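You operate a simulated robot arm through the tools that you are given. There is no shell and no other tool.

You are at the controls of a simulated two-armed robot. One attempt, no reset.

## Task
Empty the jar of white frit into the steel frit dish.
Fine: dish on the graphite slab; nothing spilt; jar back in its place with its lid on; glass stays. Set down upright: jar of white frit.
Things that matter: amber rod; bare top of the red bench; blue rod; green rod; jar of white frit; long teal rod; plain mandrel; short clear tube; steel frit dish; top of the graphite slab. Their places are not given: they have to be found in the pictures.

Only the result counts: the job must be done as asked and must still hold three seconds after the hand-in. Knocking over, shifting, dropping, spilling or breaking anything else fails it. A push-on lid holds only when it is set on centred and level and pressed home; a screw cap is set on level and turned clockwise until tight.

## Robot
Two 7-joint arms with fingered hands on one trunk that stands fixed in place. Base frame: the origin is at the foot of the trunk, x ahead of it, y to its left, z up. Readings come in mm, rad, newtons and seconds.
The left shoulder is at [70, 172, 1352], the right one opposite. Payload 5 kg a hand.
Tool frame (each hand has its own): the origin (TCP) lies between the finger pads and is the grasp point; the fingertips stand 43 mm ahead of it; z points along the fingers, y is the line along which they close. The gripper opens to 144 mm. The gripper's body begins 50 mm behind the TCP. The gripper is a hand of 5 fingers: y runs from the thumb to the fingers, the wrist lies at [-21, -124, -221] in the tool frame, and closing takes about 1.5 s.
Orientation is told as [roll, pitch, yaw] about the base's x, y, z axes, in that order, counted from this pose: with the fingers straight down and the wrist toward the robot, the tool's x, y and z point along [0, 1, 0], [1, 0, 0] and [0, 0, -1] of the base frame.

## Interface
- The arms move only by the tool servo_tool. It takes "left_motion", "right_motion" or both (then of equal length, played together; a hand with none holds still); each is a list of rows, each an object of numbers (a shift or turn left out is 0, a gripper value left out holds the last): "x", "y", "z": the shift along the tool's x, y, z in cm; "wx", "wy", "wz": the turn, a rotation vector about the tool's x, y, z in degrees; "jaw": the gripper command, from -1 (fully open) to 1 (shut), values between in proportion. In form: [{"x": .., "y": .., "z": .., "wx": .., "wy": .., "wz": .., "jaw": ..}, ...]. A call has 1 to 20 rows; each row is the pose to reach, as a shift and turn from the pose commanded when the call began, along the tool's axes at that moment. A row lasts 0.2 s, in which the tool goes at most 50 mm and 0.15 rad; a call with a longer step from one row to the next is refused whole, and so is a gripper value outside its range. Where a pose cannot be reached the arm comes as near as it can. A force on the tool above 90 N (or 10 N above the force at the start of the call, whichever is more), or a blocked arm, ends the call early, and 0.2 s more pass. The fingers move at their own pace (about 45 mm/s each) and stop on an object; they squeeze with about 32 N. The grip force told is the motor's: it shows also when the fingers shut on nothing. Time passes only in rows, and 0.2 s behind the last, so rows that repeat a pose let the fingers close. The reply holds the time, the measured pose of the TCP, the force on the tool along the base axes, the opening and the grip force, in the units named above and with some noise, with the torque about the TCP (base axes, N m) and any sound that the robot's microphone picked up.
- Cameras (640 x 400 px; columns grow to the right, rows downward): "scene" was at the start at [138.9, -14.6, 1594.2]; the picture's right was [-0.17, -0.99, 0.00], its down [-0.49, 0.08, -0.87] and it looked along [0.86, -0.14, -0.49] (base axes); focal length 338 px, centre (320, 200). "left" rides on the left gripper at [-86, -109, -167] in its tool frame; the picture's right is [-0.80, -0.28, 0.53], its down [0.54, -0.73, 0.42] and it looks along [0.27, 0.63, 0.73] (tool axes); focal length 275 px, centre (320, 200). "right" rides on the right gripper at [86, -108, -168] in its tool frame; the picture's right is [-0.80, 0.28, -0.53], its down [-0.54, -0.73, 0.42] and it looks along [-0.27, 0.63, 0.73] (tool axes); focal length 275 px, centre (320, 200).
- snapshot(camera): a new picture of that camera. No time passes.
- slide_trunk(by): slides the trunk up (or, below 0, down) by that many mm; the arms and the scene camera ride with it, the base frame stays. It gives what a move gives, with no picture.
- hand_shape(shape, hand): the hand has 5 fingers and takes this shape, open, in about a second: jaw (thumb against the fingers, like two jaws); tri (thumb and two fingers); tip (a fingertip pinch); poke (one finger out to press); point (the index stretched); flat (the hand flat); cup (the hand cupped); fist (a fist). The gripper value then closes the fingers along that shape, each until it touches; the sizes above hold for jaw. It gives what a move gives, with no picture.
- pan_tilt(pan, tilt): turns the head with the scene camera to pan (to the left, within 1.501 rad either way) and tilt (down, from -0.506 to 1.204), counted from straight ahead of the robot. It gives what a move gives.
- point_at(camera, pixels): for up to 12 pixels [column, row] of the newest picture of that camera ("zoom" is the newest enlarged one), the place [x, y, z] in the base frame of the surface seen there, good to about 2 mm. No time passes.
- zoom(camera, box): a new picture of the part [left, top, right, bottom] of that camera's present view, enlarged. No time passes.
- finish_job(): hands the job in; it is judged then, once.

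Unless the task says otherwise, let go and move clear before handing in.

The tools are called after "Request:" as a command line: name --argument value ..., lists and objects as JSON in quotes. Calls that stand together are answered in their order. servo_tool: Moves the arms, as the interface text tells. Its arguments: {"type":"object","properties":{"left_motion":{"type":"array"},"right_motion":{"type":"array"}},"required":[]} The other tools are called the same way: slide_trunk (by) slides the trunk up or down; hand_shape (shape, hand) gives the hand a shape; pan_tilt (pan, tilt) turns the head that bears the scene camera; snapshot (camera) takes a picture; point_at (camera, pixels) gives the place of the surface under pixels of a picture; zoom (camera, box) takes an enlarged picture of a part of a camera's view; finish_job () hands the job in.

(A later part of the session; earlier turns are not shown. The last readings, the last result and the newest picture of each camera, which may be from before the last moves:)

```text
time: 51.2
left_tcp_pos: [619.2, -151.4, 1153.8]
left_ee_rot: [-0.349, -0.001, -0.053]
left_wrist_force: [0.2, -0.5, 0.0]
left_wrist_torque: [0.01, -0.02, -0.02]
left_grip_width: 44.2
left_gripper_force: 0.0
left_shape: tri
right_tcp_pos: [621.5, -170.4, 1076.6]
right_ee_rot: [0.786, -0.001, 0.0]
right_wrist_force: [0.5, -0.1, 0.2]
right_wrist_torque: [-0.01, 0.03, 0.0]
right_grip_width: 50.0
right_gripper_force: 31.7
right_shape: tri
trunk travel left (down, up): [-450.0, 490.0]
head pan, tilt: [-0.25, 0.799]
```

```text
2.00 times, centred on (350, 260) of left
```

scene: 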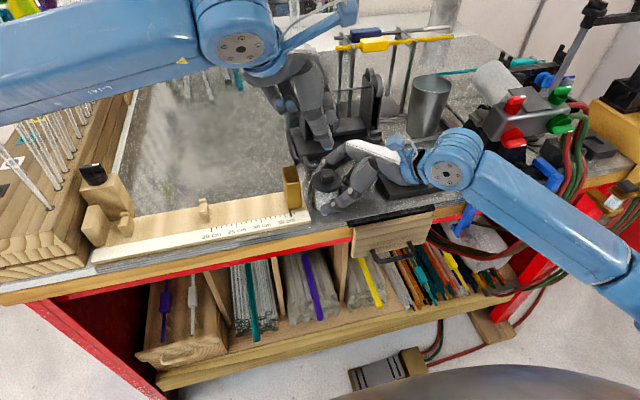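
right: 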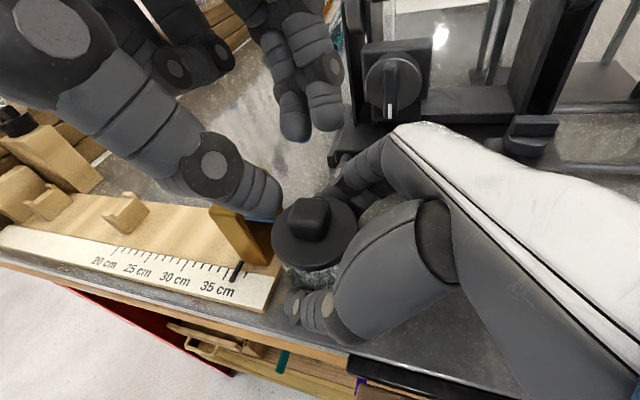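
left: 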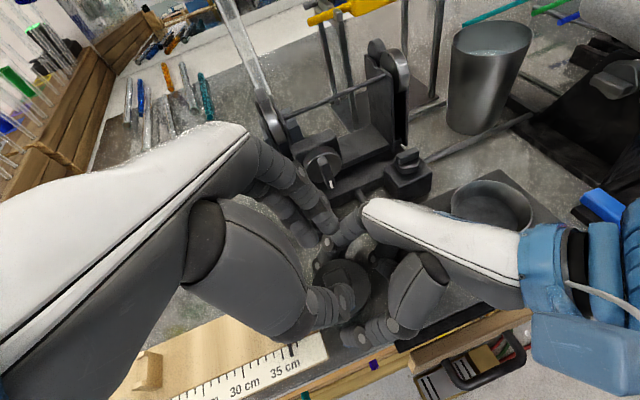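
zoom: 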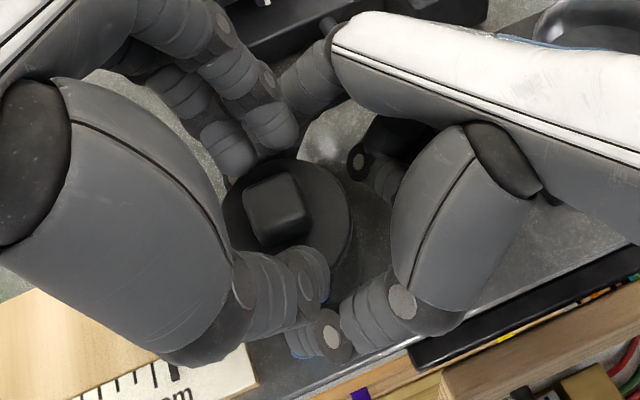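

The knob sits between the left thumb and fingers, and the closing line passes through it in the left view. I'll check the curled left fingers against the brass block before the last few millimetres down.

Request:
zoom --camera "scene" --box '[270, 110, 390, 220]'

Request:
point_at --camera "zoom" --pixels '[[170, 185], [165, 195], [205, 190], [210, 200], [180, 200], [240, 200], [335, 290], [325, 280], [310, 275], [180, 215], [200, 260], [260, 235]]'

Request:
snapshot --camera "right"

Request:
point_at --camera "right" --pixels '[[315, 190], [310, 180], [328, 185], [336, 182], [300, 265], [295, 270], [310, 220], [355, 270], [345, 200], [270, 170], [238, 155], [315, 128]]'

```text
3.64 times, centred on (330, 165) of scene
```

zoom: 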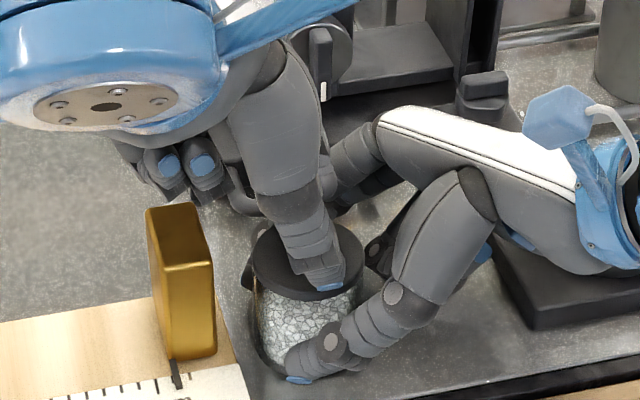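

```text
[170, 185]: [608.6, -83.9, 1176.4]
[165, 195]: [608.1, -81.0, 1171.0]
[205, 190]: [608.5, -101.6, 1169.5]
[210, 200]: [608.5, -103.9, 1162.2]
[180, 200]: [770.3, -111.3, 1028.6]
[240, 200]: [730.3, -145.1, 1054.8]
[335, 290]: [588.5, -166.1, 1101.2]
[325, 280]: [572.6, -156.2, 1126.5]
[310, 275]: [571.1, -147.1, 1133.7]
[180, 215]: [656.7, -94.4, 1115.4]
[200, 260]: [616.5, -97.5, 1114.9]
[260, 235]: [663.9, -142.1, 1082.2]
```

```text
taken
```

right: 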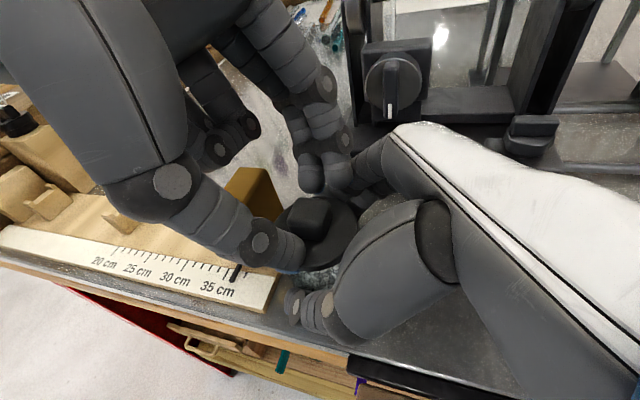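

```text
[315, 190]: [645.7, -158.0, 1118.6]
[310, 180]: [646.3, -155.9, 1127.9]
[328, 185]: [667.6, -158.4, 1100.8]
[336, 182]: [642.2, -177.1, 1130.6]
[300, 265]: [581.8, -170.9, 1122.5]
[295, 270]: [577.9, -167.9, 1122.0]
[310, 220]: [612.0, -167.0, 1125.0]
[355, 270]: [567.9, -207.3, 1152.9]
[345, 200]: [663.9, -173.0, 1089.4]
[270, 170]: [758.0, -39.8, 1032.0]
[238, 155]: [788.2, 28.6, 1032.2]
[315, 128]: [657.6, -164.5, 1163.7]
```

The curled left fingers are at z≥1160, well above the block top at 1115. The working tips are at about 1113–1120, so I'll lower another 6.5 mm and pinch the knob gradually.

Request:
servo_tool --left_motion '[{"x": 0.09, "y": 0.05, "z": 0.32}, {"x": 0.18, "y": 0.08, "z": 0.63}, {"x": 0.18, "y": 0.08, "z": 0.63}, {"x": 0.18, "y": 0.08, "z": 0.63, "jaw": 0.5}, {"x": 0.18, "y": 0.08, "z": 0.63, "jaw": 0.58}, {"x": 0.18, "y": 0.08, "z": 0.63, "jaw": 0.63}, {"x": 0.18, "y": 0.08, "z": 0.63, "jaw": 0.68}, {"x": 0.18, "y": 0.08, "z": 0.63, "jaw": 0.73}, {"x": 0.18, "y": 0.08, "z": 0.63, "jaw": 0.8}, {"x": 0.18, "y": 0.08, "z": 0.63, "jaw": 0.9}, {"x": 0.18, "y": 0.08, "z": 0.63, "jaw": 1.0}, {"x": 0.18, "y": 0.08, "z": 0.63, "jaw": 1.0}]'

Request:
zoom --camera "right" --box '[240, 120, 420, 300]'

Request:
zoom --camera "left" --box '[240, 160, 460, 360]'

```text
time: 53.8
left_tcp_pos: [621.0, -149.9, 1148.0]
left_ee_rot: [-0.349, -0.001, -0.052]
left_wrist_force: [-6.8, -1.0, 7.8]
left_wrist_torque: [-0.15, 0.25, 0.03]
left_grip_width: 24.9
left_gripper_force: 31.7
left_shape: tri
right_tcp_pos: [620.6, -170.8, 1076.2]
right_ee_rot: [0.784, 0.0, -0.001]
right_wrist_force: [4.9, 0.9, -0.6]
right_wrist_torque: [-0.04, 0.09, -0.14]
right_grip_width: 50.1
right_gripper_force: 32.1
right_shape: tri
trunk travel left (down, up): [-450.0, 490.0]
head pan, tilt: [-0.25, 0.799]
```

```text
2.22 times, centred on (330, 210) of right
```

zoom: 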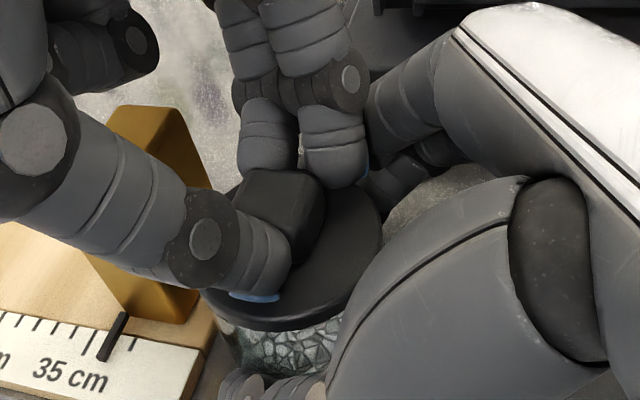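

```text
2.00 times, centred on (350, 260) of left
```

zoom: 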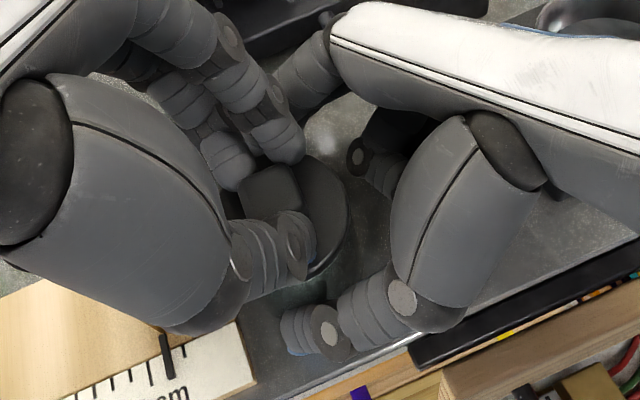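

The knob is pinched at 24.9 mm with 32 N. I'll pull straight up a little and watch the forces, to learn whether the lid pulls off or must be unscrewed.

Request:
servo_tool --left_motion '[{"x": -0.034, "z": -0.094}, {"x": -0.068, "z": -0.188}, {"x": -0.068, "z": -0.188}]'

```text
time: 54.6
left_tcp_pos: [621.5, -151.0, 1149.9]
left_ee_rot: [-0.348, 0.001, -0.053]
left_wrist_force: [-3.1, -0.2, -0.3]
left_wrist_torque: [0.0, 0.19, -0.01]
left_grip_width: 24.3
left_gripper_force: 32.1
left_shape: tri
right_tcp_pos: [621.6, -170.2, 1076.0]
right_ee_rot: [0.784, 0.0, 0.001]
right_wrist_force: [2.7, 0.1, -0.3]
right_wrist_torque: [-0.02, 0.01, -0.1]
right_grip_width: 50.1
right_gripper_force: 31.8
right_shape: tri
trunk travel left (down, up): [-450.0, 490.0]
head pan, tilt: [-0.25, 0.799]
heard: snap
```

The microphone heard a snap and the forces fell, so a push-on lid has probably popped loose. I'll look closely before lifting further.

Request:
zoom --camera "right" --box '[280, 180, 360, 280]'

Request:
zoom --camera "scene" --box '[300, 150, 370, 220]'

```text
4.00 times, centred on (320, 230) of right
```

zoom: 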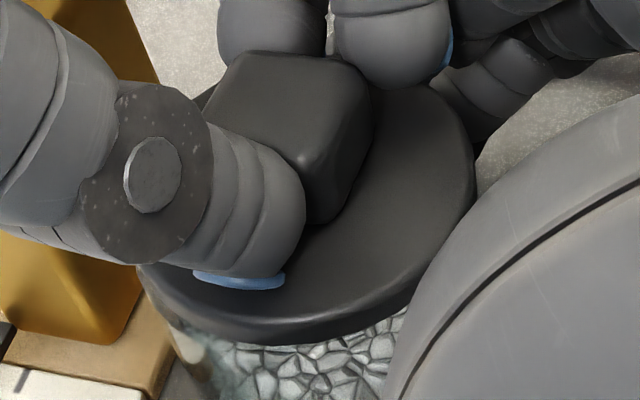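

```text
5.71 times, centred on (335, 185) of scene
```

zoom: 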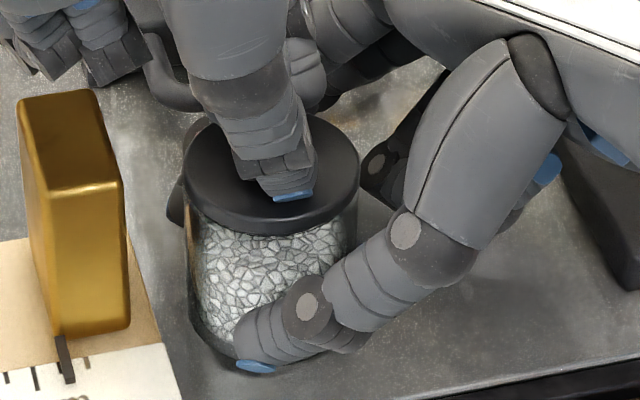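

The glass looks whole and the lid is intact. I'll lift the lid a further 12 mm, slowly.

Request:
servo_tool --left_motion '[{"x": -0.068, "z": -0.188}, {"x": -0.137, "z": -0.376}, {"x": -0.205, "z": -0.564}, {"x": -0.274, "z": -0.752}, {"x": -0.342, "z": -0.94}, {"x": -0.41, "z": -1.128}, {"x": -0.41, "z": -1.128}]'

Request:
zoom --camera "scene" --box '[300, 150, 370, 220]'

Request:
zoom --camera "right" --box '[260, 160, 380, 300]'

```text
time: 56.2
left_tcp_pos: [620.7, -150.2, 1160.8]
left_ee_rot: [-0.35, -0.001, -0.054]
left_wrist_force: [0.0, 0.6, -1.3]
left_wrist_torque: [-0.01, 0.0, 0.01]
left_grip_width: 24.8
left_gripper_force: 31.6
left_shape: tri
right_tcp_pos: [621.1, -170.2, 1075.8]
right_ee_rot: [0.786, -0.001, 0.001]
right_wrist_force: [-1.3, -0.5, 0.2]
right_wrist_torque: [-0.02, -0.03, 0.01]
right_grip_width: 50.2
right_gripper_force: 32.2
right_shape: tri
trunk travel left (down, up): [-450.0, 490.0]
head pan, tilt: [-0.25, 0.799]
```

```text
5.71 times, centred on (335, 185) of scene
```

zoom: 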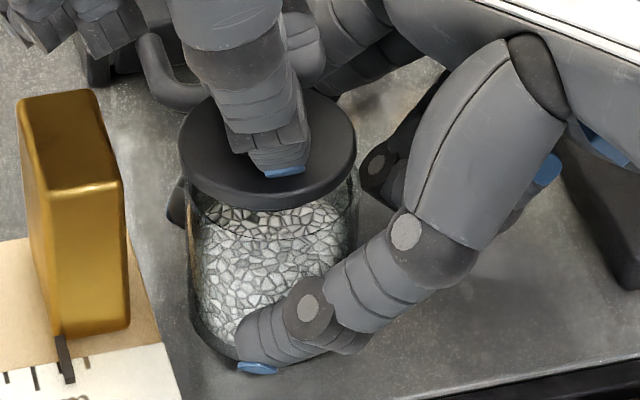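

```text
2.86 times, centred on (320, 230) of right
```

zoom: 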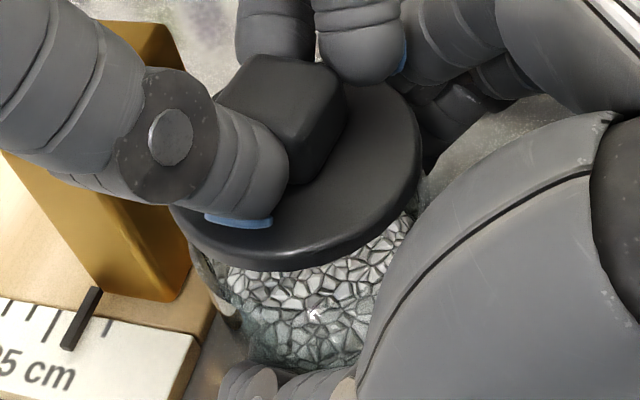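

The lid rises cleanly with the left hand and no force remains. I'll lift it 80 mm straight up, then carry it about 200 mm to the left, out of the way.

Request:
servo_tool --left_motion '[{"x": -0.5, "z": -1.5}, {"x": -1.1, "z": -3.0}, {"x": -1.9, "z": -5.2}, {"x": -2.74, "z": -7.52}, {"x": 0.4, "y": -0.2, "z": -8.7}, {"x": 3.5, "y": -0.35, "z": -9.8}, {"x": 6.6, "y": -0.5, "z": -10.9}, {"x": 9.8, "y": -0.7, "z": -12.1}, {"x": 12.9, "y": -0.9, "z": -13.2}, {"x": 16.03, "y": -1.05, "z": -14.35}, {"x": 16.03, "y": -1.05, "z": -14.35}]'

Request:
snapshot --camera "scene"

Request:
zoom --camera "right" --box '[240, 160, 400, 320]'

Request:
snapshot --camera "left"

```text
time: 58.6
left_tcp_pos: [623.6, 47.0, 1241.4]
left_ee_rot: [-0.347, 0.0, -0.052]
left_wrist_force: [0.6, -0.5, -0.3]
left_wrist_torque: [0.05, 0.01, -0.02]
left_grip_width: 24.6
left_gripper_force: 31.6
left_shape: tri
right_tcp_pos: [622.3, -173.0, 1075.2]
right_ee_rot: [0.787, 0.001, -0.002]
right_wrist_force: [0.7, 0.5, -0.6]
right_wrist_torque: [0.09, -0.07, 0.04]
right_grip_width: 50.1
right_gripper_force: 32.1
right_shape: tri
trunk travel left (down, up): [-450.0, 490.0]
head pan, tilt: [-0.25, 0.799]
```

```text
taken
```

scene: 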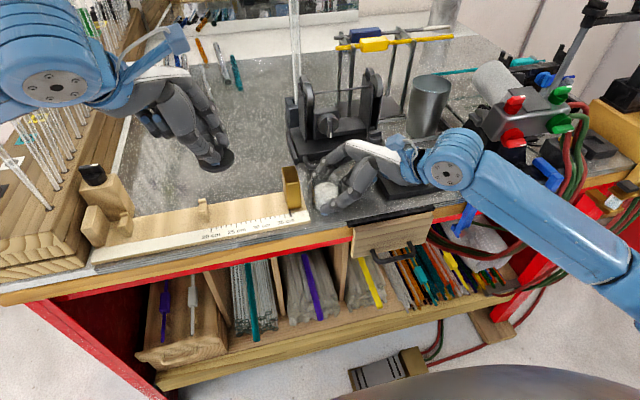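

```text
2.50 times, centred on (320, 240) of right
```

zoom: 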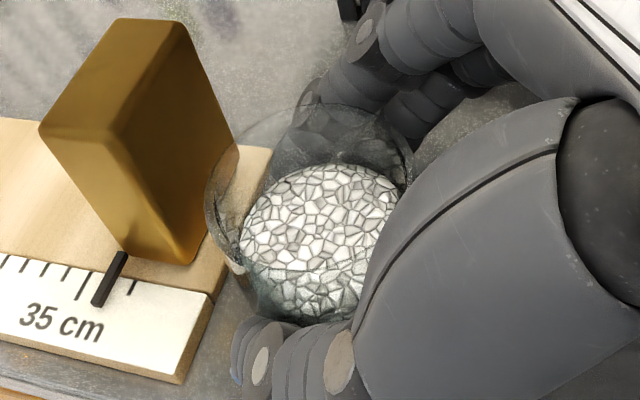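

```text
taken
```

left: 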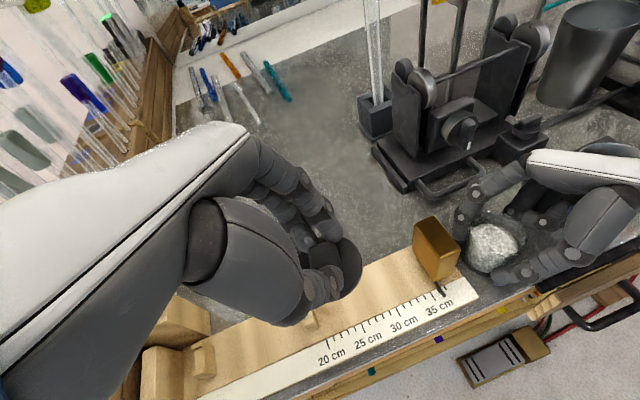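

The jar is open, and the frit surface with the glass rim above it is visible in the right camera. I'll measure the rim and the frit level.

Request:
point_at --camera "scene" --pixels '[[325, 190], [325, 197], [313, 192], [337, 190], [326, 204], [228, 160], [215, 168], [200, 165]]'

Request:
zoom --camera "scene" --box '[295, 160, 365, 230]'

Request:
point_at --camera "zoom" --pixels '[[150, 200], [200, 170], [340, 215], [270, 240], [270, 290], [270, 200], [240, 160], [310, 170], [270, 330], [190, 230]]'

```text
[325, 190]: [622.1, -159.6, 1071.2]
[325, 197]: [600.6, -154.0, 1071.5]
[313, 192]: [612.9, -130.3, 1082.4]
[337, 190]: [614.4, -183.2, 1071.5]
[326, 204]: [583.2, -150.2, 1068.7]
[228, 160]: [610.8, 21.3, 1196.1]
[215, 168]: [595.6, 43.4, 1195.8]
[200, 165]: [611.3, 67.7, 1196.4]
```

```text
5.71 times, centred on (330, 195) of scene
```

zoom: 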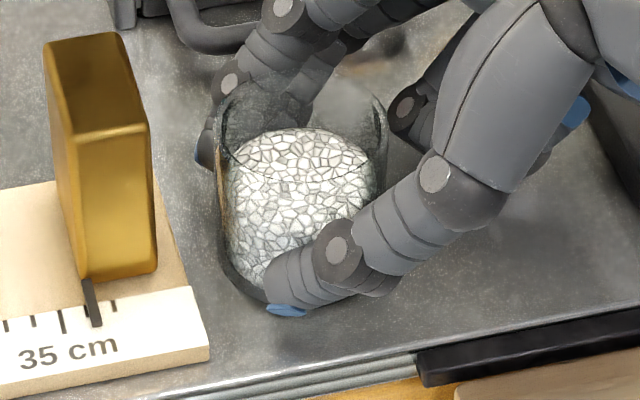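

```text
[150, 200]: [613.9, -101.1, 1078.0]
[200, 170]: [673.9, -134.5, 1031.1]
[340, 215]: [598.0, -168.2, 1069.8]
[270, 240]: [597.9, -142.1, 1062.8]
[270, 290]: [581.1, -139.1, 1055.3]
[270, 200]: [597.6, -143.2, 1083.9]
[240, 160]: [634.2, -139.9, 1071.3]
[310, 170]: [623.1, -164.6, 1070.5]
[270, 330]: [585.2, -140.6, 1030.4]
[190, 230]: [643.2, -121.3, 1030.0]
```

The frit's surface is flat at z≈1071 and the jar centre is near (620.5,-160). The tip will need room to the right of the slab, so I'll measure the obstacles there: torch, red and green knobs, clamps and cup.

Request:
point_at --camera "scene" --pixels '[[480, 80], [495, 85], [485, 110], [470, 125], [512, 105], [510, 140], [545, 172], [470, 215], [430, 85], [415, 125], [445, 80], [530, 120]]'

Request:
pan_tilt --pan -0.45 --tilt 0.75

Request:
snapshot --camera "scene"

```text
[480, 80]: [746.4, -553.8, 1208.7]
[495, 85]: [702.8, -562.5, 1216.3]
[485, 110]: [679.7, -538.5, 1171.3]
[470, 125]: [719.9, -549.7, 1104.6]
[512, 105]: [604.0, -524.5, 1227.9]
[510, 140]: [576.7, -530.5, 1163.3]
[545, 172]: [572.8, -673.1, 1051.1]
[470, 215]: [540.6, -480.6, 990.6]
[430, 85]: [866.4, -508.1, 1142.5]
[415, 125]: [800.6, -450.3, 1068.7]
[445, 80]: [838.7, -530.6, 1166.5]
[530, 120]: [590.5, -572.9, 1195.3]
```

```text
time: 59.4
left_tcp_pos: [622.5, 47.9, 1242.2]
left_ee_rot: [-0.35, 0.0, -0.053]
left_wrist_force: [0.9, -1.0, -0.1]
left_wrist_torque: [-0.02, 0.02, 0.01]
left_grip_width: 24.6
left_gripper_force: 31.6
left_shape: tri
right_tcp_pos: [622.7, -170.5, 1075.8]
right_ee_rot: [0.785, -0.001, 0.0]
right_wrist_force: [0.4, -0.6, -1.0]
right_wrist_torque: [-0.01, -0.05, -0.04]
right_grip_width: 50.3
right_gripper_force: 31.6
right_shape: tri
trunk travel left (down, up): [-450.0, 490.0]
head pan, tilt: [-0.45, 0.75]
```

```text
taken
```

scene: 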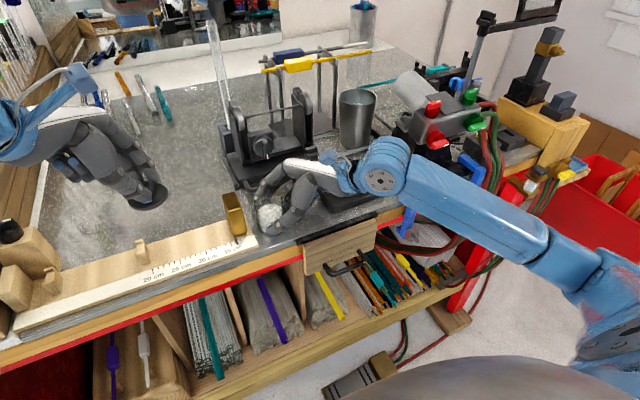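

Request:
point_at --camera "scene" --pixels '[[400, 130], [395, 148], [402, 112], [398, 85], [432, 108], [437, 138], [420, 140], [408, 130], [405, 220], [450, 165], [425, 125], [360, 100]]'

Request:
zoom --camera "scene" --box '[330, 60, 500, 200]'

```text
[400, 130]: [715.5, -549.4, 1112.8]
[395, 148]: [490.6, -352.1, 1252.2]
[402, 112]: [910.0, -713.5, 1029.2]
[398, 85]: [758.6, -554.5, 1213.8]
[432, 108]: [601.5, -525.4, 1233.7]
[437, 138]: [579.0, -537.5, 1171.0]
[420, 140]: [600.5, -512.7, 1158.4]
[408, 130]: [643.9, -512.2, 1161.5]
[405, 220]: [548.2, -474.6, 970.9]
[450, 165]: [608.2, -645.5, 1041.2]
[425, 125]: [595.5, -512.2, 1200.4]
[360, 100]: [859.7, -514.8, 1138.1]
```

```text
2.86 times, centred on (415, 130) of scene
```

zoom: 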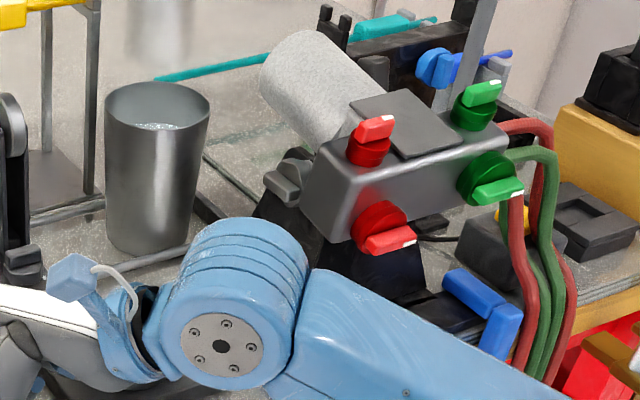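

The torch body's left face is at about y=-512, so I'll tilt the jar slightly (30°, below any flow) before going right and keep the hand at y>-490. First I lift the open jar straight up 30 mm and check the hold.

Request:
servo_tool --right_motion '[{"x": 0.2, "z": -0.2}, {"x": 0.6, "z": -0.6}, {"x": 1.2, "z": -1.2}, {"x": 1.8, "z": -1.8}, {"x": 2.12, "z": -2.12}, {"x": 2.12, "z": -2.12}]'

Request:
zoom --camera "scene" --box '[230, 150, 370, 250]'

Request:
zoom --camera "right" --box '[240, 160, 400, 320]'

```text
time: 60.8
left_tcp_pos: [622.9, 49.4, 1240.3]
left_ee_rot: [-0.349, 0.0, -0.051]
left_wrist_force: [-0.3, -0.1, 0.7]
left_wrist_torque: [-0.01, -0.01, 0.0]
left_grip_width: 24.8
left_gripper_force: 32.5
left_shape: tri
right_tcp_pos: [622.3, -171.9, 1106.4]
right_ee_rot: [0.787, 0.001, 0.0]
right_wrist_force: [0.4, 0.3, -2.8]
right_wrist_torque: [-0.03, -0.02, -0.02]
right_grip_width: 50.0
right_gripper_force: 32.1
right_shape: tri
trunk travel left (down, up): [-450.0, 490.0]
head pan, tilt: [-0.45, 0.75]
```

```text
4.00 times, centred on (300, 200) of scene
```

zoom: 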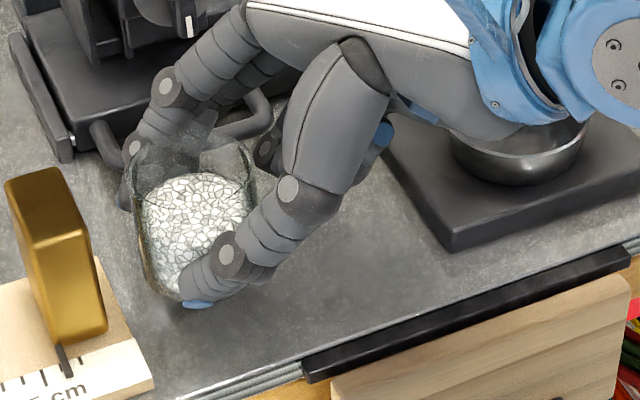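

```text
2.50 times, centred on (320, 240) of right
```

zoom: 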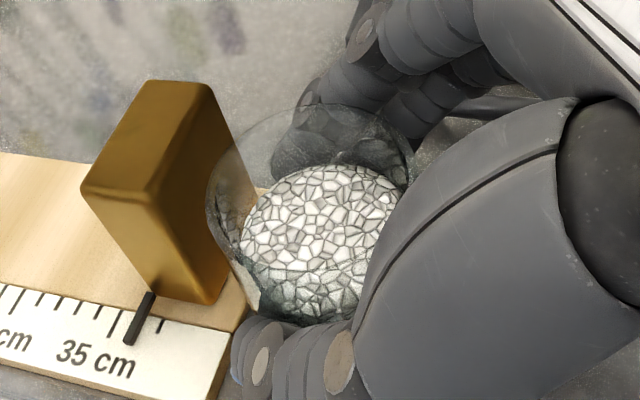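

The jar is up, level and firmly held (about 2.8 N), and the frit is undisturbed. I'll lift it higher and carry it smoothly right to beyond the dish, tilting only to 30° on the way.

Request:
servo_tool --right_motion '[{"x": 1.2, "z": -1.2}, {"x": 3.2, "z": -3.2}, {"x": 5.2, "z": -5.2}, {"x": 5.94, "z": -5.94}, {"x": 5.23, "y": 0.1, "z": -6.65, "wy": -2.5}, {"x": 3.82, "y": 0.3, "z": -8.06, "wy": -5}, {"x": 2.05, "y": 0.5, "z": -9.83, "wy": -8}, {"x": 0.28, "y": 0.75, "z": -11.6, "wy": -11}, {"x": -1.48, "y": 1.0, "z": -13.36, "wy": -14}, {"x": -3.25, "y": 1.25, "z": -15.13, "wy": -17}, {"x": -5.02, "y": 1.5, "z": -16.9, "wy": -20}, {"x": -6.79, "y": 1.7, "z": -18.67, "wy": -23}, {"x": -8.55, "y": 1.95, "z": -20.43, "wy": -26}, {"x": -9.97, "y": 2.15, "z": -21.85, "wy": -28}, {"x": -11.03, "y": 2.3, "z": -22.91, "wy": -29.5}, {"x": -11.45, "y": 2.35, "z": -23.33, "wy": -30}, {"x": -11.45, "y": 2.35, "z": -23.33, "wy": -30}]'

Request:
snapshot --camera "scene"

Request:
snapshot --camera "right"

Request:
zoom --camera "scene" --box '[270, 90, 450, 230]'

```text
time: 64.3
left_tcp_pos: [621.5, 48.3, 1240.9]
left_ee_rot: [-0.348, 0.001, -0.053]
left_wrist_force: [0.0, -0.6, -0.9]
left_wrist_torque: [-0.01, -0.02, 0.03]
left_grip_width: 24.7
left_gripper_force: 31.9
left_shape: tri
right_tcp_pos: [645.0, -418.7, 1191.1]
right_ee_rot: [0.263, -0.002, 0.0]
right_wrist_force: [0.8, -0.3, -3.2]
right_wrist_torque: [-0.01, 0.04, 0.04]
right_grip_width: 50.1
right_gripper_force: 31.8
right_shape: tri
trunk travel left (down, up): [-450.0, 490.0]
head pan, tilt: [-0.45, 0.75]
```

```text
taken
```

scene: 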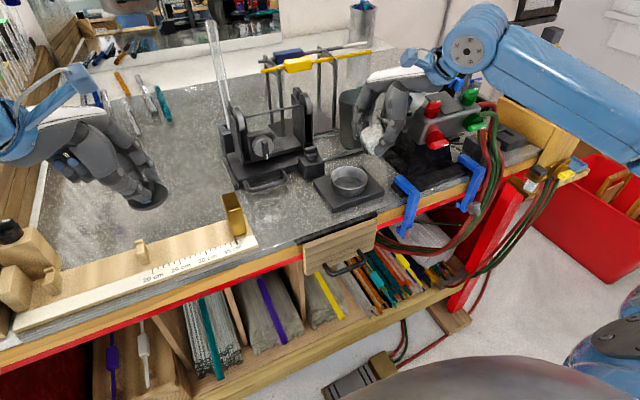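

```text
taken
```

right: 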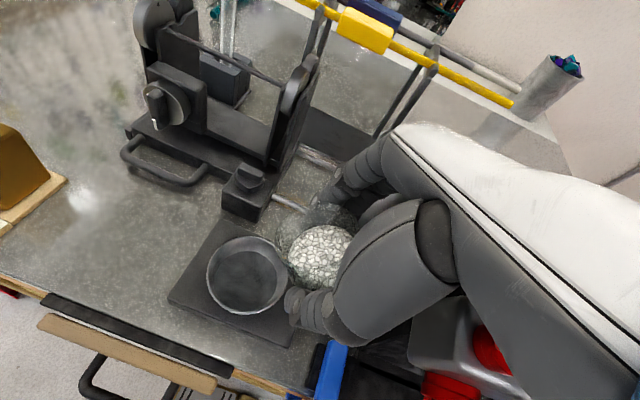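

```text
2.86 times, centred on (360, 160) of scene
```

zoom: 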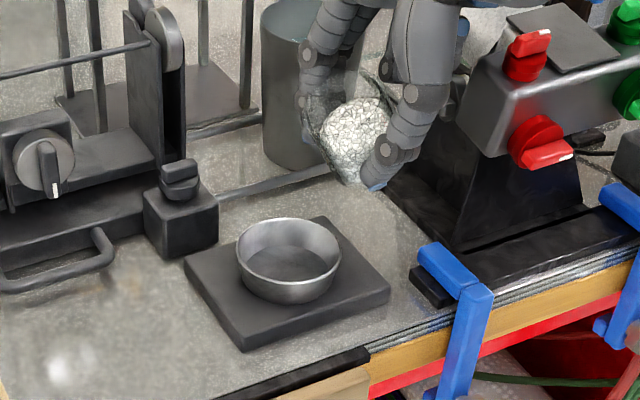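

The jar hangs beyond the dish at 30° with all frit inside. The right camera sees the dish (248,275) and the jar mouth (318,250). I'll lower it 40 mm and re-measure.

Request:
servo_tool --right_motion '[{"x": -0.26, "z": 0.97}, {"x": -0.52, "z": 1.93}, {"x": -0.78, "z": 2.9}, {"x": -1.06, "z": 3.96}, {"x": -1.06, "z": 3.96}]'

Request:
snapshot --camera "right"

Request:
zoom --camera "right" --box '[180, 190, 380, 340]'

Request:
zoom --camera "scene" --box '[290, 100, 430, 220]'

```text
time: 65.5
left_tcp_pos: [621.7, 48.4, 1240.4]
left_ee_rot: [-0.35, -0.001, -0.052]
left_wrist_force: [1.0, -0.1, 0.0]
left_wrist_torque: [0.01, -0.01, 0.02]
left_grip_width: 24.3
left_gripper_force: 31.7
left_shape: tri
right_tcp_pos: [645.3, -417.7, 1149.1]
right_ee_rot: [0.262, 0.001, 0.0]
right_wrist_force: [-0.6, -0.7, -3.5]
right_wrist_torque: [-0.02, 0.0, 0.0]
right_grip_width: 50.0
right_gripper_force: 31.9
right_shape: tri
trunk travel left (down, up): [-450.0, 490.0]
head pan, tilt: [-0.45, 0.75]
```

```text
taken
```

right: 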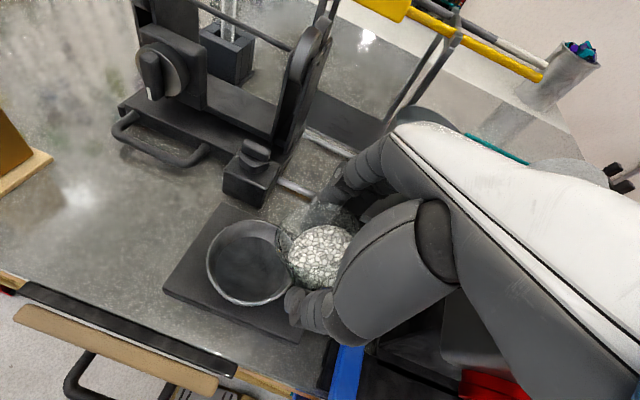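

```text
2.67 times, centred on (280, 265) of right
```

zoom: 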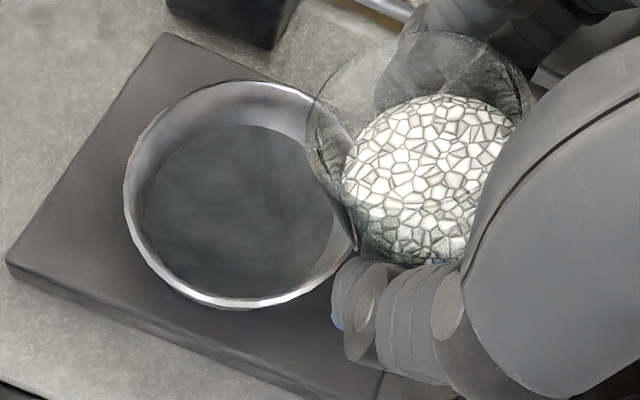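

```text
3.33 times, centred on (360, 160) of scene
```

zoom: 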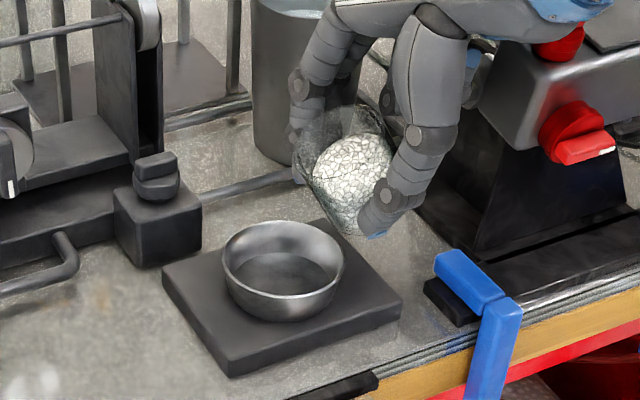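

Request:
point_at --camera "zoom" --pixels '[[303, 120], [302, 150], [305, 175], [315, 190], [350, 150], [360, 230], [330, 145], [318, 165], [350, 175], [380, 150]]'

Request:
zoom --camera "right" --box '[260, 190, 360, 290]'

Request:
point_at --camera "zoom" --pixels '[[75, 150], [75, 200], [85, 250], [90, 130], [120, 90], [110, 200], [130, 170], [240, 160], [240, 240], [120, 260], [300, 70], [180, 60]]'

```text
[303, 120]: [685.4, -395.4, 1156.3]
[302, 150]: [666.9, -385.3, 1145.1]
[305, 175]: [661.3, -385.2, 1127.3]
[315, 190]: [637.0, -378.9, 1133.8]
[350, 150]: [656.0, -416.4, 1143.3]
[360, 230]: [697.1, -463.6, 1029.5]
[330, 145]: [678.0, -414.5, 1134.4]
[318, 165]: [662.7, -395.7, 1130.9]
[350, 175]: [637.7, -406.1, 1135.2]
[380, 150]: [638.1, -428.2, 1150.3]
```

```text
4.00 times, centred on (310, 240) of right
```

zoom: 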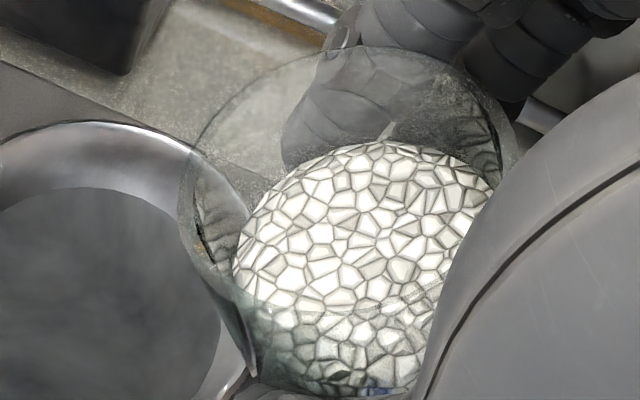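

```text
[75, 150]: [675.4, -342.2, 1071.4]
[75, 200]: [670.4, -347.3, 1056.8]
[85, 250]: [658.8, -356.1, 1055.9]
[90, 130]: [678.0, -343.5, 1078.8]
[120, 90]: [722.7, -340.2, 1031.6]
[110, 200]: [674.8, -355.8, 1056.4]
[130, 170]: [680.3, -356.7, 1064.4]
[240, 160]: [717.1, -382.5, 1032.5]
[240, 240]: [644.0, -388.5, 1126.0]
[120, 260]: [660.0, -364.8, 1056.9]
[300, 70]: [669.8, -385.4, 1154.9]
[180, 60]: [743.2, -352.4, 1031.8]
```

The lip measures about (655,-375,1150), as planned. Now I tip from 30° to 60° about the lip while lowering it towards the dish, then check whether frit has begun to flow.

Request:
servo_tool --right_motion '[{"x": -0.07, "y": 0.12, "z": 0.29, "wx": 0.28, "wy": -3.74, "wz": -1.27}, {"x": -0.1, "y": 0.24, "z": 0.55, "wx": 0.49, "wy": -7.48, "wz": -2.53}, {"x": -0.13, "y": 0.36, "z": 0.83, "wx": 0.61, "wy": -11.22, "wz": -3.8}, {"x": -0.13, "y": 0.47, "z": 1.1, "wx": 0.65, "wy": -14.98, "wz": -4.97}, {"x": -0.12, "y": 0.58, "z": 1.4, "wx": 0.61, "wy": -18.7, "wz": -6.33}, {"x": -0.08, "y": 0.68, "z": 1.7, "wx": 0.49, "wy": -22.44, "wz": -7.6}, {"x": -0.02, "y": 0.78, "z": 2.01, "wx": 0.28, "wy": -26.18, "wz": -8.86}, {"x": 0.05, "y": 0.86, "z": 2.34, "wx": 0, "wy": -29.92, "wz": -10.12}, {"x": 0.05, "y": 0.86, "z": 2.34, "wx": 0, "wy": -29.92, "wz": -10.12}]'

Request:
zoom --camera "right" --box '[180, 190, 380, 340]'

Request:
zoom --camera "scene" --box '[290, 100, 430, 220]'

```text
time: 67.5
left_tcp_pos: [621.4, 47.9, 1241.5]
left_ee_rot: [-0.348, -0.001, -0.054]
left_wrist_force: [-0.2, 0.3, 0.0]
left_wrist_torque: [0.0, -0.01, 0.01]
left_grip_width: 24.5
left_gripper_force: 32.6
left_shape: tri
right_tcp_pos: [653.5, -410.9, 1125.9]
right_ee_rot: [-0.26, -0.001, 0.174]
right_wrist_force: [0.4, -0.8, -2.1]
right_wrist_torque: [0.05, 0.02, 0.01]
right_grip_width: 50.1
right_gripper_force: 31.6
right_shape: tri
trunk travel left (down, up): [-450.0, 490.0]
head pan, tilt: [-0.45, 0.75]
```

```text
2.67 times, centred on (280, 265) of right
```

zoom: 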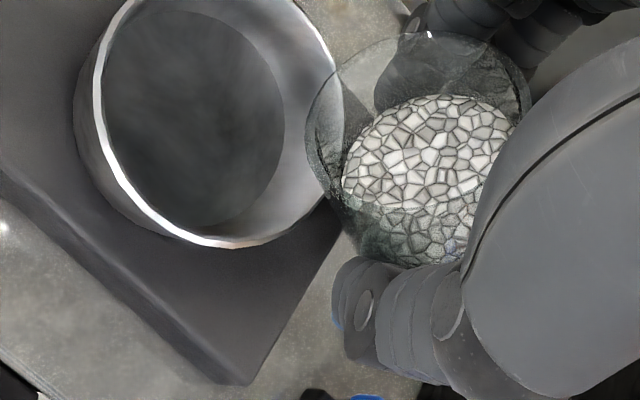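

```text
3.33 times, centred on (360, 160) of scene
```

zoom: 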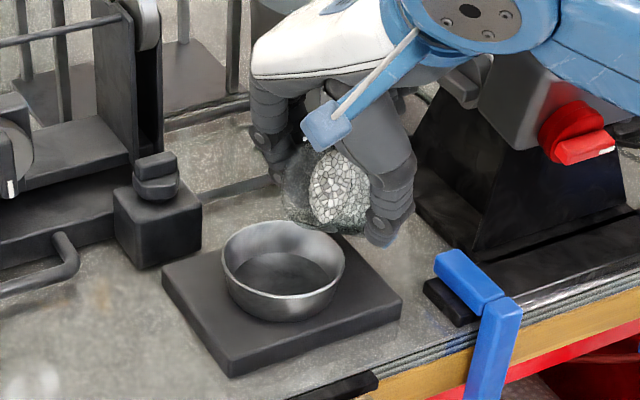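

No frit has left the jar at 60°; it still sits as a heap inside. I'll verify the lip's place over the dish before tipping further.

Request:
point_at --camera "zoom" --pixels '[[300, 215], [310, 222], [320, 228], [330, 232], [290, 205], [285, 190], [345, 225], [335, 200], [320, 190], [283, 262], [284, 224], [284, 318]]'

Request:
zoom --camera "right" --box '[180, 190, 380, 340]'

Request:
point_at --camera "zoom" --pixels '[[307, 130], [306, 160], [320, 190], [345, 180], [350, 160], [360, 140], [345, 230], [450, 130], [430, 200], [400, 36]]'

```text
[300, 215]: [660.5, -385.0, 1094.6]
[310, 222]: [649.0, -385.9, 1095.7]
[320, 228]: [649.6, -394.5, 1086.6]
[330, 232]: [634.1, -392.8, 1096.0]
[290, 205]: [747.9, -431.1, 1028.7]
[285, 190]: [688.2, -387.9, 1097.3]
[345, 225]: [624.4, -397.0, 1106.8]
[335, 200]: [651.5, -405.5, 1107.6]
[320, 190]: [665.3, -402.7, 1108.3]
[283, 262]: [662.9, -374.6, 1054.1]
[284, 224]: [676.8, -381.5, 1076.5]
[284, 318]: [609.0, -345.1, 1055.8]
```

```text
2.67 times, centred on (280, 265) of right
```

zoom: 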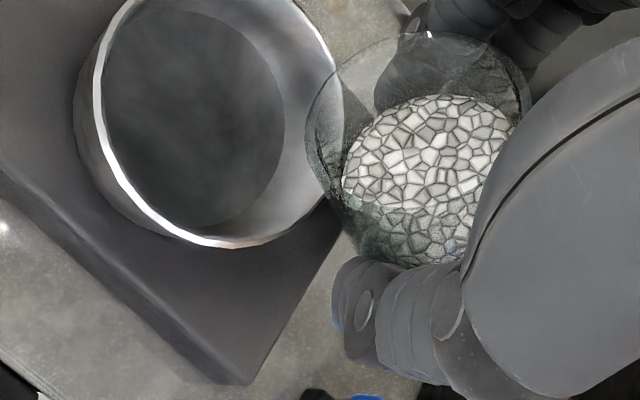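

```text
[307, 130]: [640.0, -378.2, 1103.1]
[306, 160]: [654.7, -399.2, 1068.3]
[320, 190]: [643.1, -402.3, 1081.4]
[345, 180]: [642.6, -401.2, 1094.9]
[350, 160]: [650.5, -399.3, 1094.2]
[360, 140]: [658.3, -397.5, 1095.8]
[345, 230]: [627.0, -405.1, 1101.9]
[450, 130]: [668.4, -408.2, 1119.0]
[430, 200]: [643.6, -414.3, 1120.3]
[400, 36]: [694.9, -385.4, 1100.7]
```

The lip is at about (645,-376,1105), inside the dish's outline and 25 mm above its rim. I'll tip slowly from 60° to 90° about the lip while swinging the hand gently round (yaw 10°→30°).

Request:
servo_tool --right_motion '[{"x": 0.11, "y": 0.21, "z": -0.16, "wx": -0.73, "wy": -3.77, "wz": -2.41}, {"x": 0.25, "y": 0.41, "z": -0.33, "wx": -1.62, "wy": -7.52, "wz": -4.76}, {"x": 0.42, "y": 0.59, "z": -0.47, "wx": -2.65, "wy": -11.25, "wz": -7.05}, {"x": 0.6, "y": 0.75, "z": -0.63, "wx": -3.84, "wy": -14.97, "wz": -9.27}, {"x": 0.81, "y": 0.89, "z": -0.78, "wx": -5.18, "wy": -18.67, "wz": -11.43}, {"x": 1.03, "y": 1.0, "z": -0.91, "wx": -6.67, "wy": -22.36, "wz": -13.52}, {"x": 1.28, "y": 1.1, "z": -1.03, "wx": -8.31, "wy": -26.04, "wz": -15.55}, {"x": 1.54, "y": 1.17, "z": -1.14, "wx": -10.11, "wy": -29.69, "wz": -17.52}, {"x": 1.54, "y": 1.17, "z": -1.14, "wx": -10.11, "wy": -29.69, "wz": -17.52}, {"x": 1.54, "y": 1.17, "z": -1.14, "wx": -10.11, "wy": -29.69, "wz": -17.52}]'

Request:
zoom --camera "right" --box '[140, 150, 400, 340]'

Request:
zoom --camera "scene" --box '[290, 100, 430, 220]'

```text
time: 69.8
left_tcp_pos: [621.6, 48.6, 1241.6]
left_ee_rot: [-0.35, 0.0, -0.052]
left_wrist_force: [-0.4, -0.5, -0.7]
left_wrist_torque: [0.02, 0.01, 0.03]
left_grip_width: 24.5
left_gripper_force: 32.3
left_shape: tri
right_tcp_pos: [662.7, -390.2, 1133.2]
right_ee_rot: [-0.788, 0.0, 0.522]
right_wrist_force: [-0.4, -0.4, -2.4]
right_wrist_torque: [0.04, 0.03, 0.02]
right_grip_width: 49.8
right_gripper_force: 32.1
right_shape: tri
trunk travel left (down, up): [-450.0, 490.0]
head pan, tilt: [-0.45, 0.75]
```

```text
2.11 times, centred on (270, 245) of right
```

zoom: 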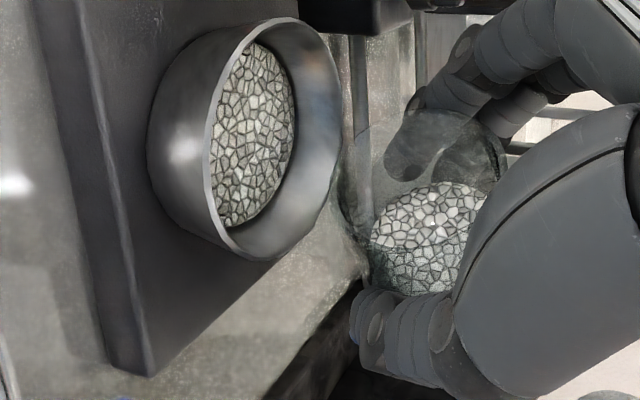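

```text
3.33 times, centred on (360, 160) of scene
```

zoom: 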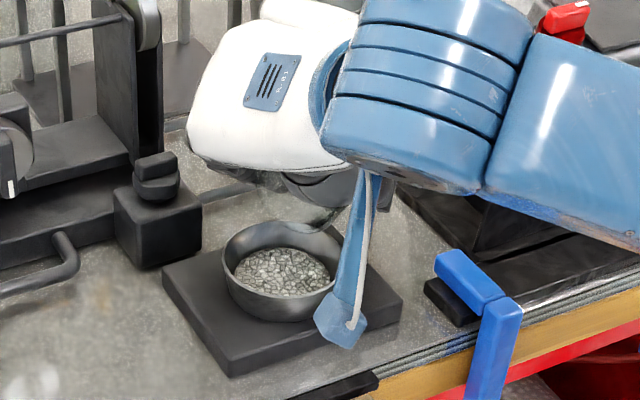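

Frit is flowing neatly into the dish, with a flat heap inside and none visible outside it. I'll continue slowly from 90° to 130° about the lip, swinging the yaw to 60° as rehearsed.

Request:
servo_tool --right_motion '[{"x": 0.17, "y": 0.16, "z": -0.3, "wx": -2.23, "wy": -4.03, "wz": -2.08}, {"x": 0.17, "y": 0.16, "z": -0.3, "wx": -2.23, "wy": -4.03, "wz": -2.08}, {"x": 0.32, "y": 0.28, "z": -0.63, "wx": -4.58, "wy": -8.03, "wz": -3.98}, {"x": 0.32, "y": 0.28, "z": -0.63, "wx": -4.58, "wy": -8.03, "wz": -3.98}, {"x": 0.5, "y": 0.37, "z": -0.97, "wx": -7.05, "wy": -12.01, "wz": -5.71}, {"x": 0.5, "y": 0.37, "z": -0.97, "wx": -7.05, "wy": -12.01, "wz": -5.71}, {"x": 0.7, "y": 0.42, "z": -1.28, "wx": -9.64, "wy": -15.96, "wz": -7.27}, {"x": 0.7, "y": 0.42, "z": -1.28, "wx": -9.64, "wy": -15.96, "wz": -7.27}, {"x": 0.91, "y": 0.43, "z": -1.59, "wx": -12.35, "wy": -19.88, "wz": -8.65}, {"x": 0.91, "y": 0.43, "z": -1.59, "wx": -12.35, "wy": -19.88, "wz": -8.65}, {"x": 1.15, "y": 0.41, "z": -1.88, "wx": -15.19, "wy": -23.77, "wz": -9.86}, {"x": 1.15, "y": 0.41, "z": -1.88, "wx": -15.19, "wy": -23.77, "wz": -9.86}, {"x": 1.39, "y": 0.35, "z": -2.15, "wx": -18.14, "wy": -27.64, "wz": -10.89}, {"x": 1.39, "y": 0.35, "z": -2.15, "wx": -18.14, "wy": -27.64, "wz": -10.89}, {"x": 1.63, "y": 0.25, "z": -2.4, "wx": -21.22, "wy": -31.48, "wz": -11.75}, {"x": 1.63, "y": 0.25, "z": -2.4, "wx": -21.22, "wy": -31.48, "wz": -11.75}, {"x": 1.88, "y": 0.11, "z": -2.62, "wx": -24.42, "wy": -35.29, "wz": -12.43}, {"x": 2.13, "y": -0.06, "z": -2.82, "wx": -27.74, "wy": -39.07, "wz": -12.94}, {"x": 2.13, "y": -0.06, "z": -2.82, "wx": -27.74, "wy": -39.07, "wz": -12.94}, {"x": 2.13, "y": -0.06, "z": -2.82, "wx": -27.74, "wy": -39.07, "wz": -12.94}]'

Request:
zoom --camera "right" --box '[140, 120, 440, 340]'

Request:
zoom --camera "scene" --box '[290, 100, 430, 220]'

Request:
snapshot --camera "left"

```text
time: 74.0
left_tcp_pos: [622.3, 48.2, 1241.5]
left_ee_rot: [-0.349, -0.003, -0.053]
left_wrist_force: [-0.7, -0.1, -0.9]
left_wrist_torque: [0.0, -0.03, 0.0]
left_grip_width: 24.6
left_gripper_force: 32.3
left_shape: tri
right_tcp_pos: [645.0, -360.6, 1139.8]
right_ee_rot: [-1.484, 0.0, 1.048]
right_wrist_force: [-0.6, -0.5, -2.8]
right_wrist_torque: [0.05, -0.01, 0.0]
right_grip_width: 49.9
right_gripper_force: 32.0
right_shape: tri
trunk travel left (down, up): [-450.0, 490.0]
head pan, tilt: [-0.45, 0.75]
```

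```text
1.82 times, centred on (290, 230) of right
```

zoom: 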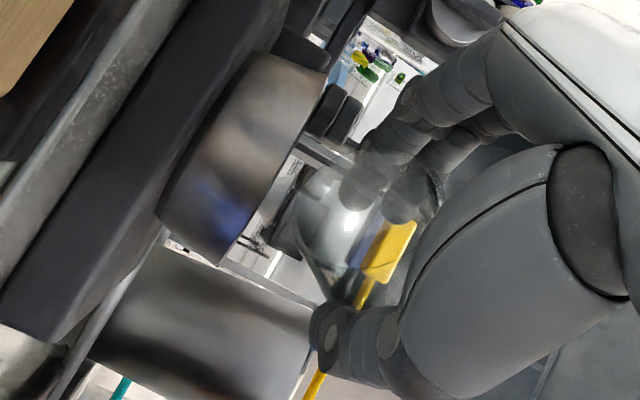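

```text
3.33 times, centred on (360, 160) of scene
```

zoom: 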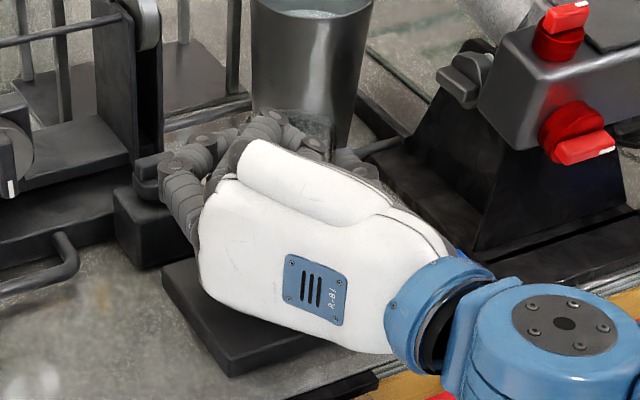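

```text
taken
```

left: 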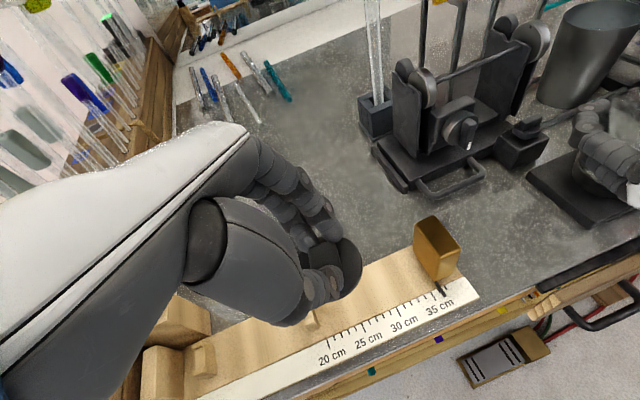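

The jar looks clear and empty in the right camera. I'll look at it more closely to be sure no frit is left in it.

Request:
zoom --camera "right" --box '[270, 180, 400, 310]'

Request:
zoom --camera "left" --box '[500, 80, 640, 240]'

```text
3.08 times, centred on (335, 245) of right
```

zoom: 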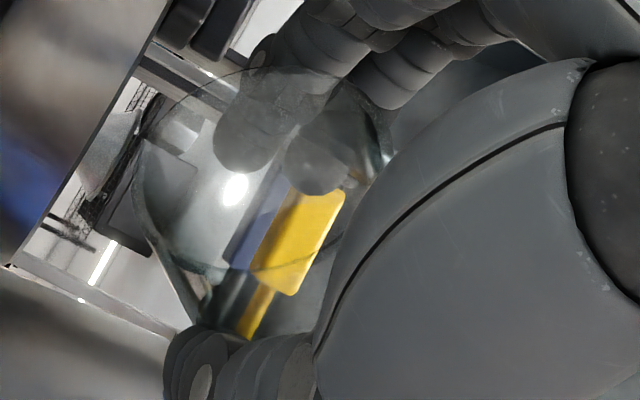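

```text
2.50 times, centred on (570, 160) of left
```

zoom: 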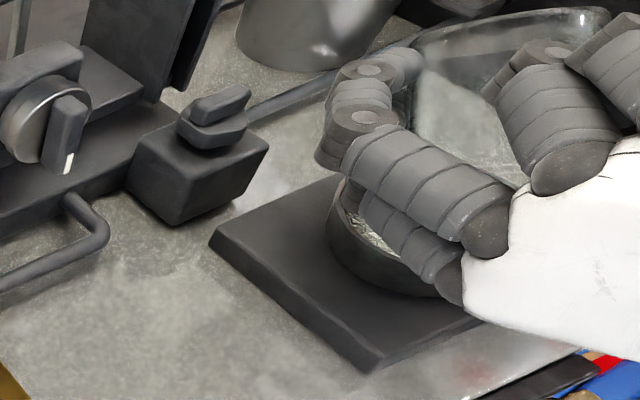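

The view straight through the glass shows no frit left. I'll give a little extra tilt (to 142°) with a short hold so any last grains fall into the dish.

Request:
servo_tool --right_motion '[{"x": 0.11, "z": -0.29, "wy": -4}, {"x": 0.21, "z": -0.57, "wy": -8}, {"x": 0.32, "z": -0.86, "wy": -12}, {"x": 0.32, "z": -0.86, "wy": -12}, {"x": 0.32, "z": -0.86, "wy": -12}, {"x": 0.32, "z": -0.86, "wy": -12}, {"x": 0.32, "z": -0.86, "wy": -12}]'

Request:
zoom --camera "left" --box '[500, 80, 640, 240]'

```text
time: 75.5
left_tcp_pos: [622.8, 49.0, 1240.4]
left_ee_rot: [-0.349, 0.0, -0.051]
left_wrist_force: [-0.3, 0.0, 0.1]
left_wrist_torque: [-0.02, -0.02, 0.0]
left_grip_width: 24.6
left_gripper_force: 32.5
left_shape: tri
right_tcp_pos: [637.3, -356.3, 1135.6]
right_ee_rot: [-1.693, -0.001, 1.047]
right_wrist_force: [-0.2, 0.8, -1.7]
right_wrist_torque: [0.02, 0.06, -0.03]
right_grip_width: 50.2
right_gripper_force: 32.4
right_shape: tri
trunk travel left (down, up): [-450.0, 490.0]
head pan, tilt: [-0.45, 0.75]
```

```text
2.50 times, centred on (570, 160) of left
```

zoom: 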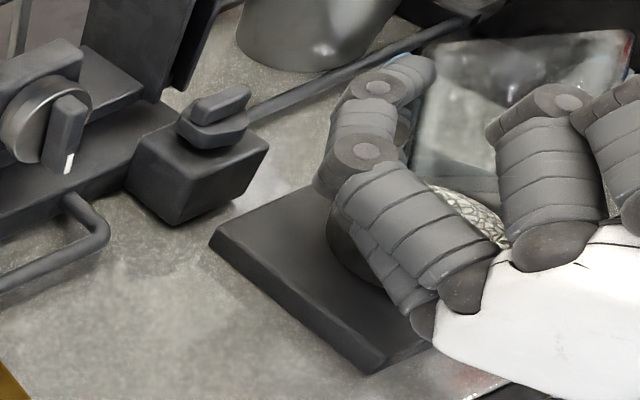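

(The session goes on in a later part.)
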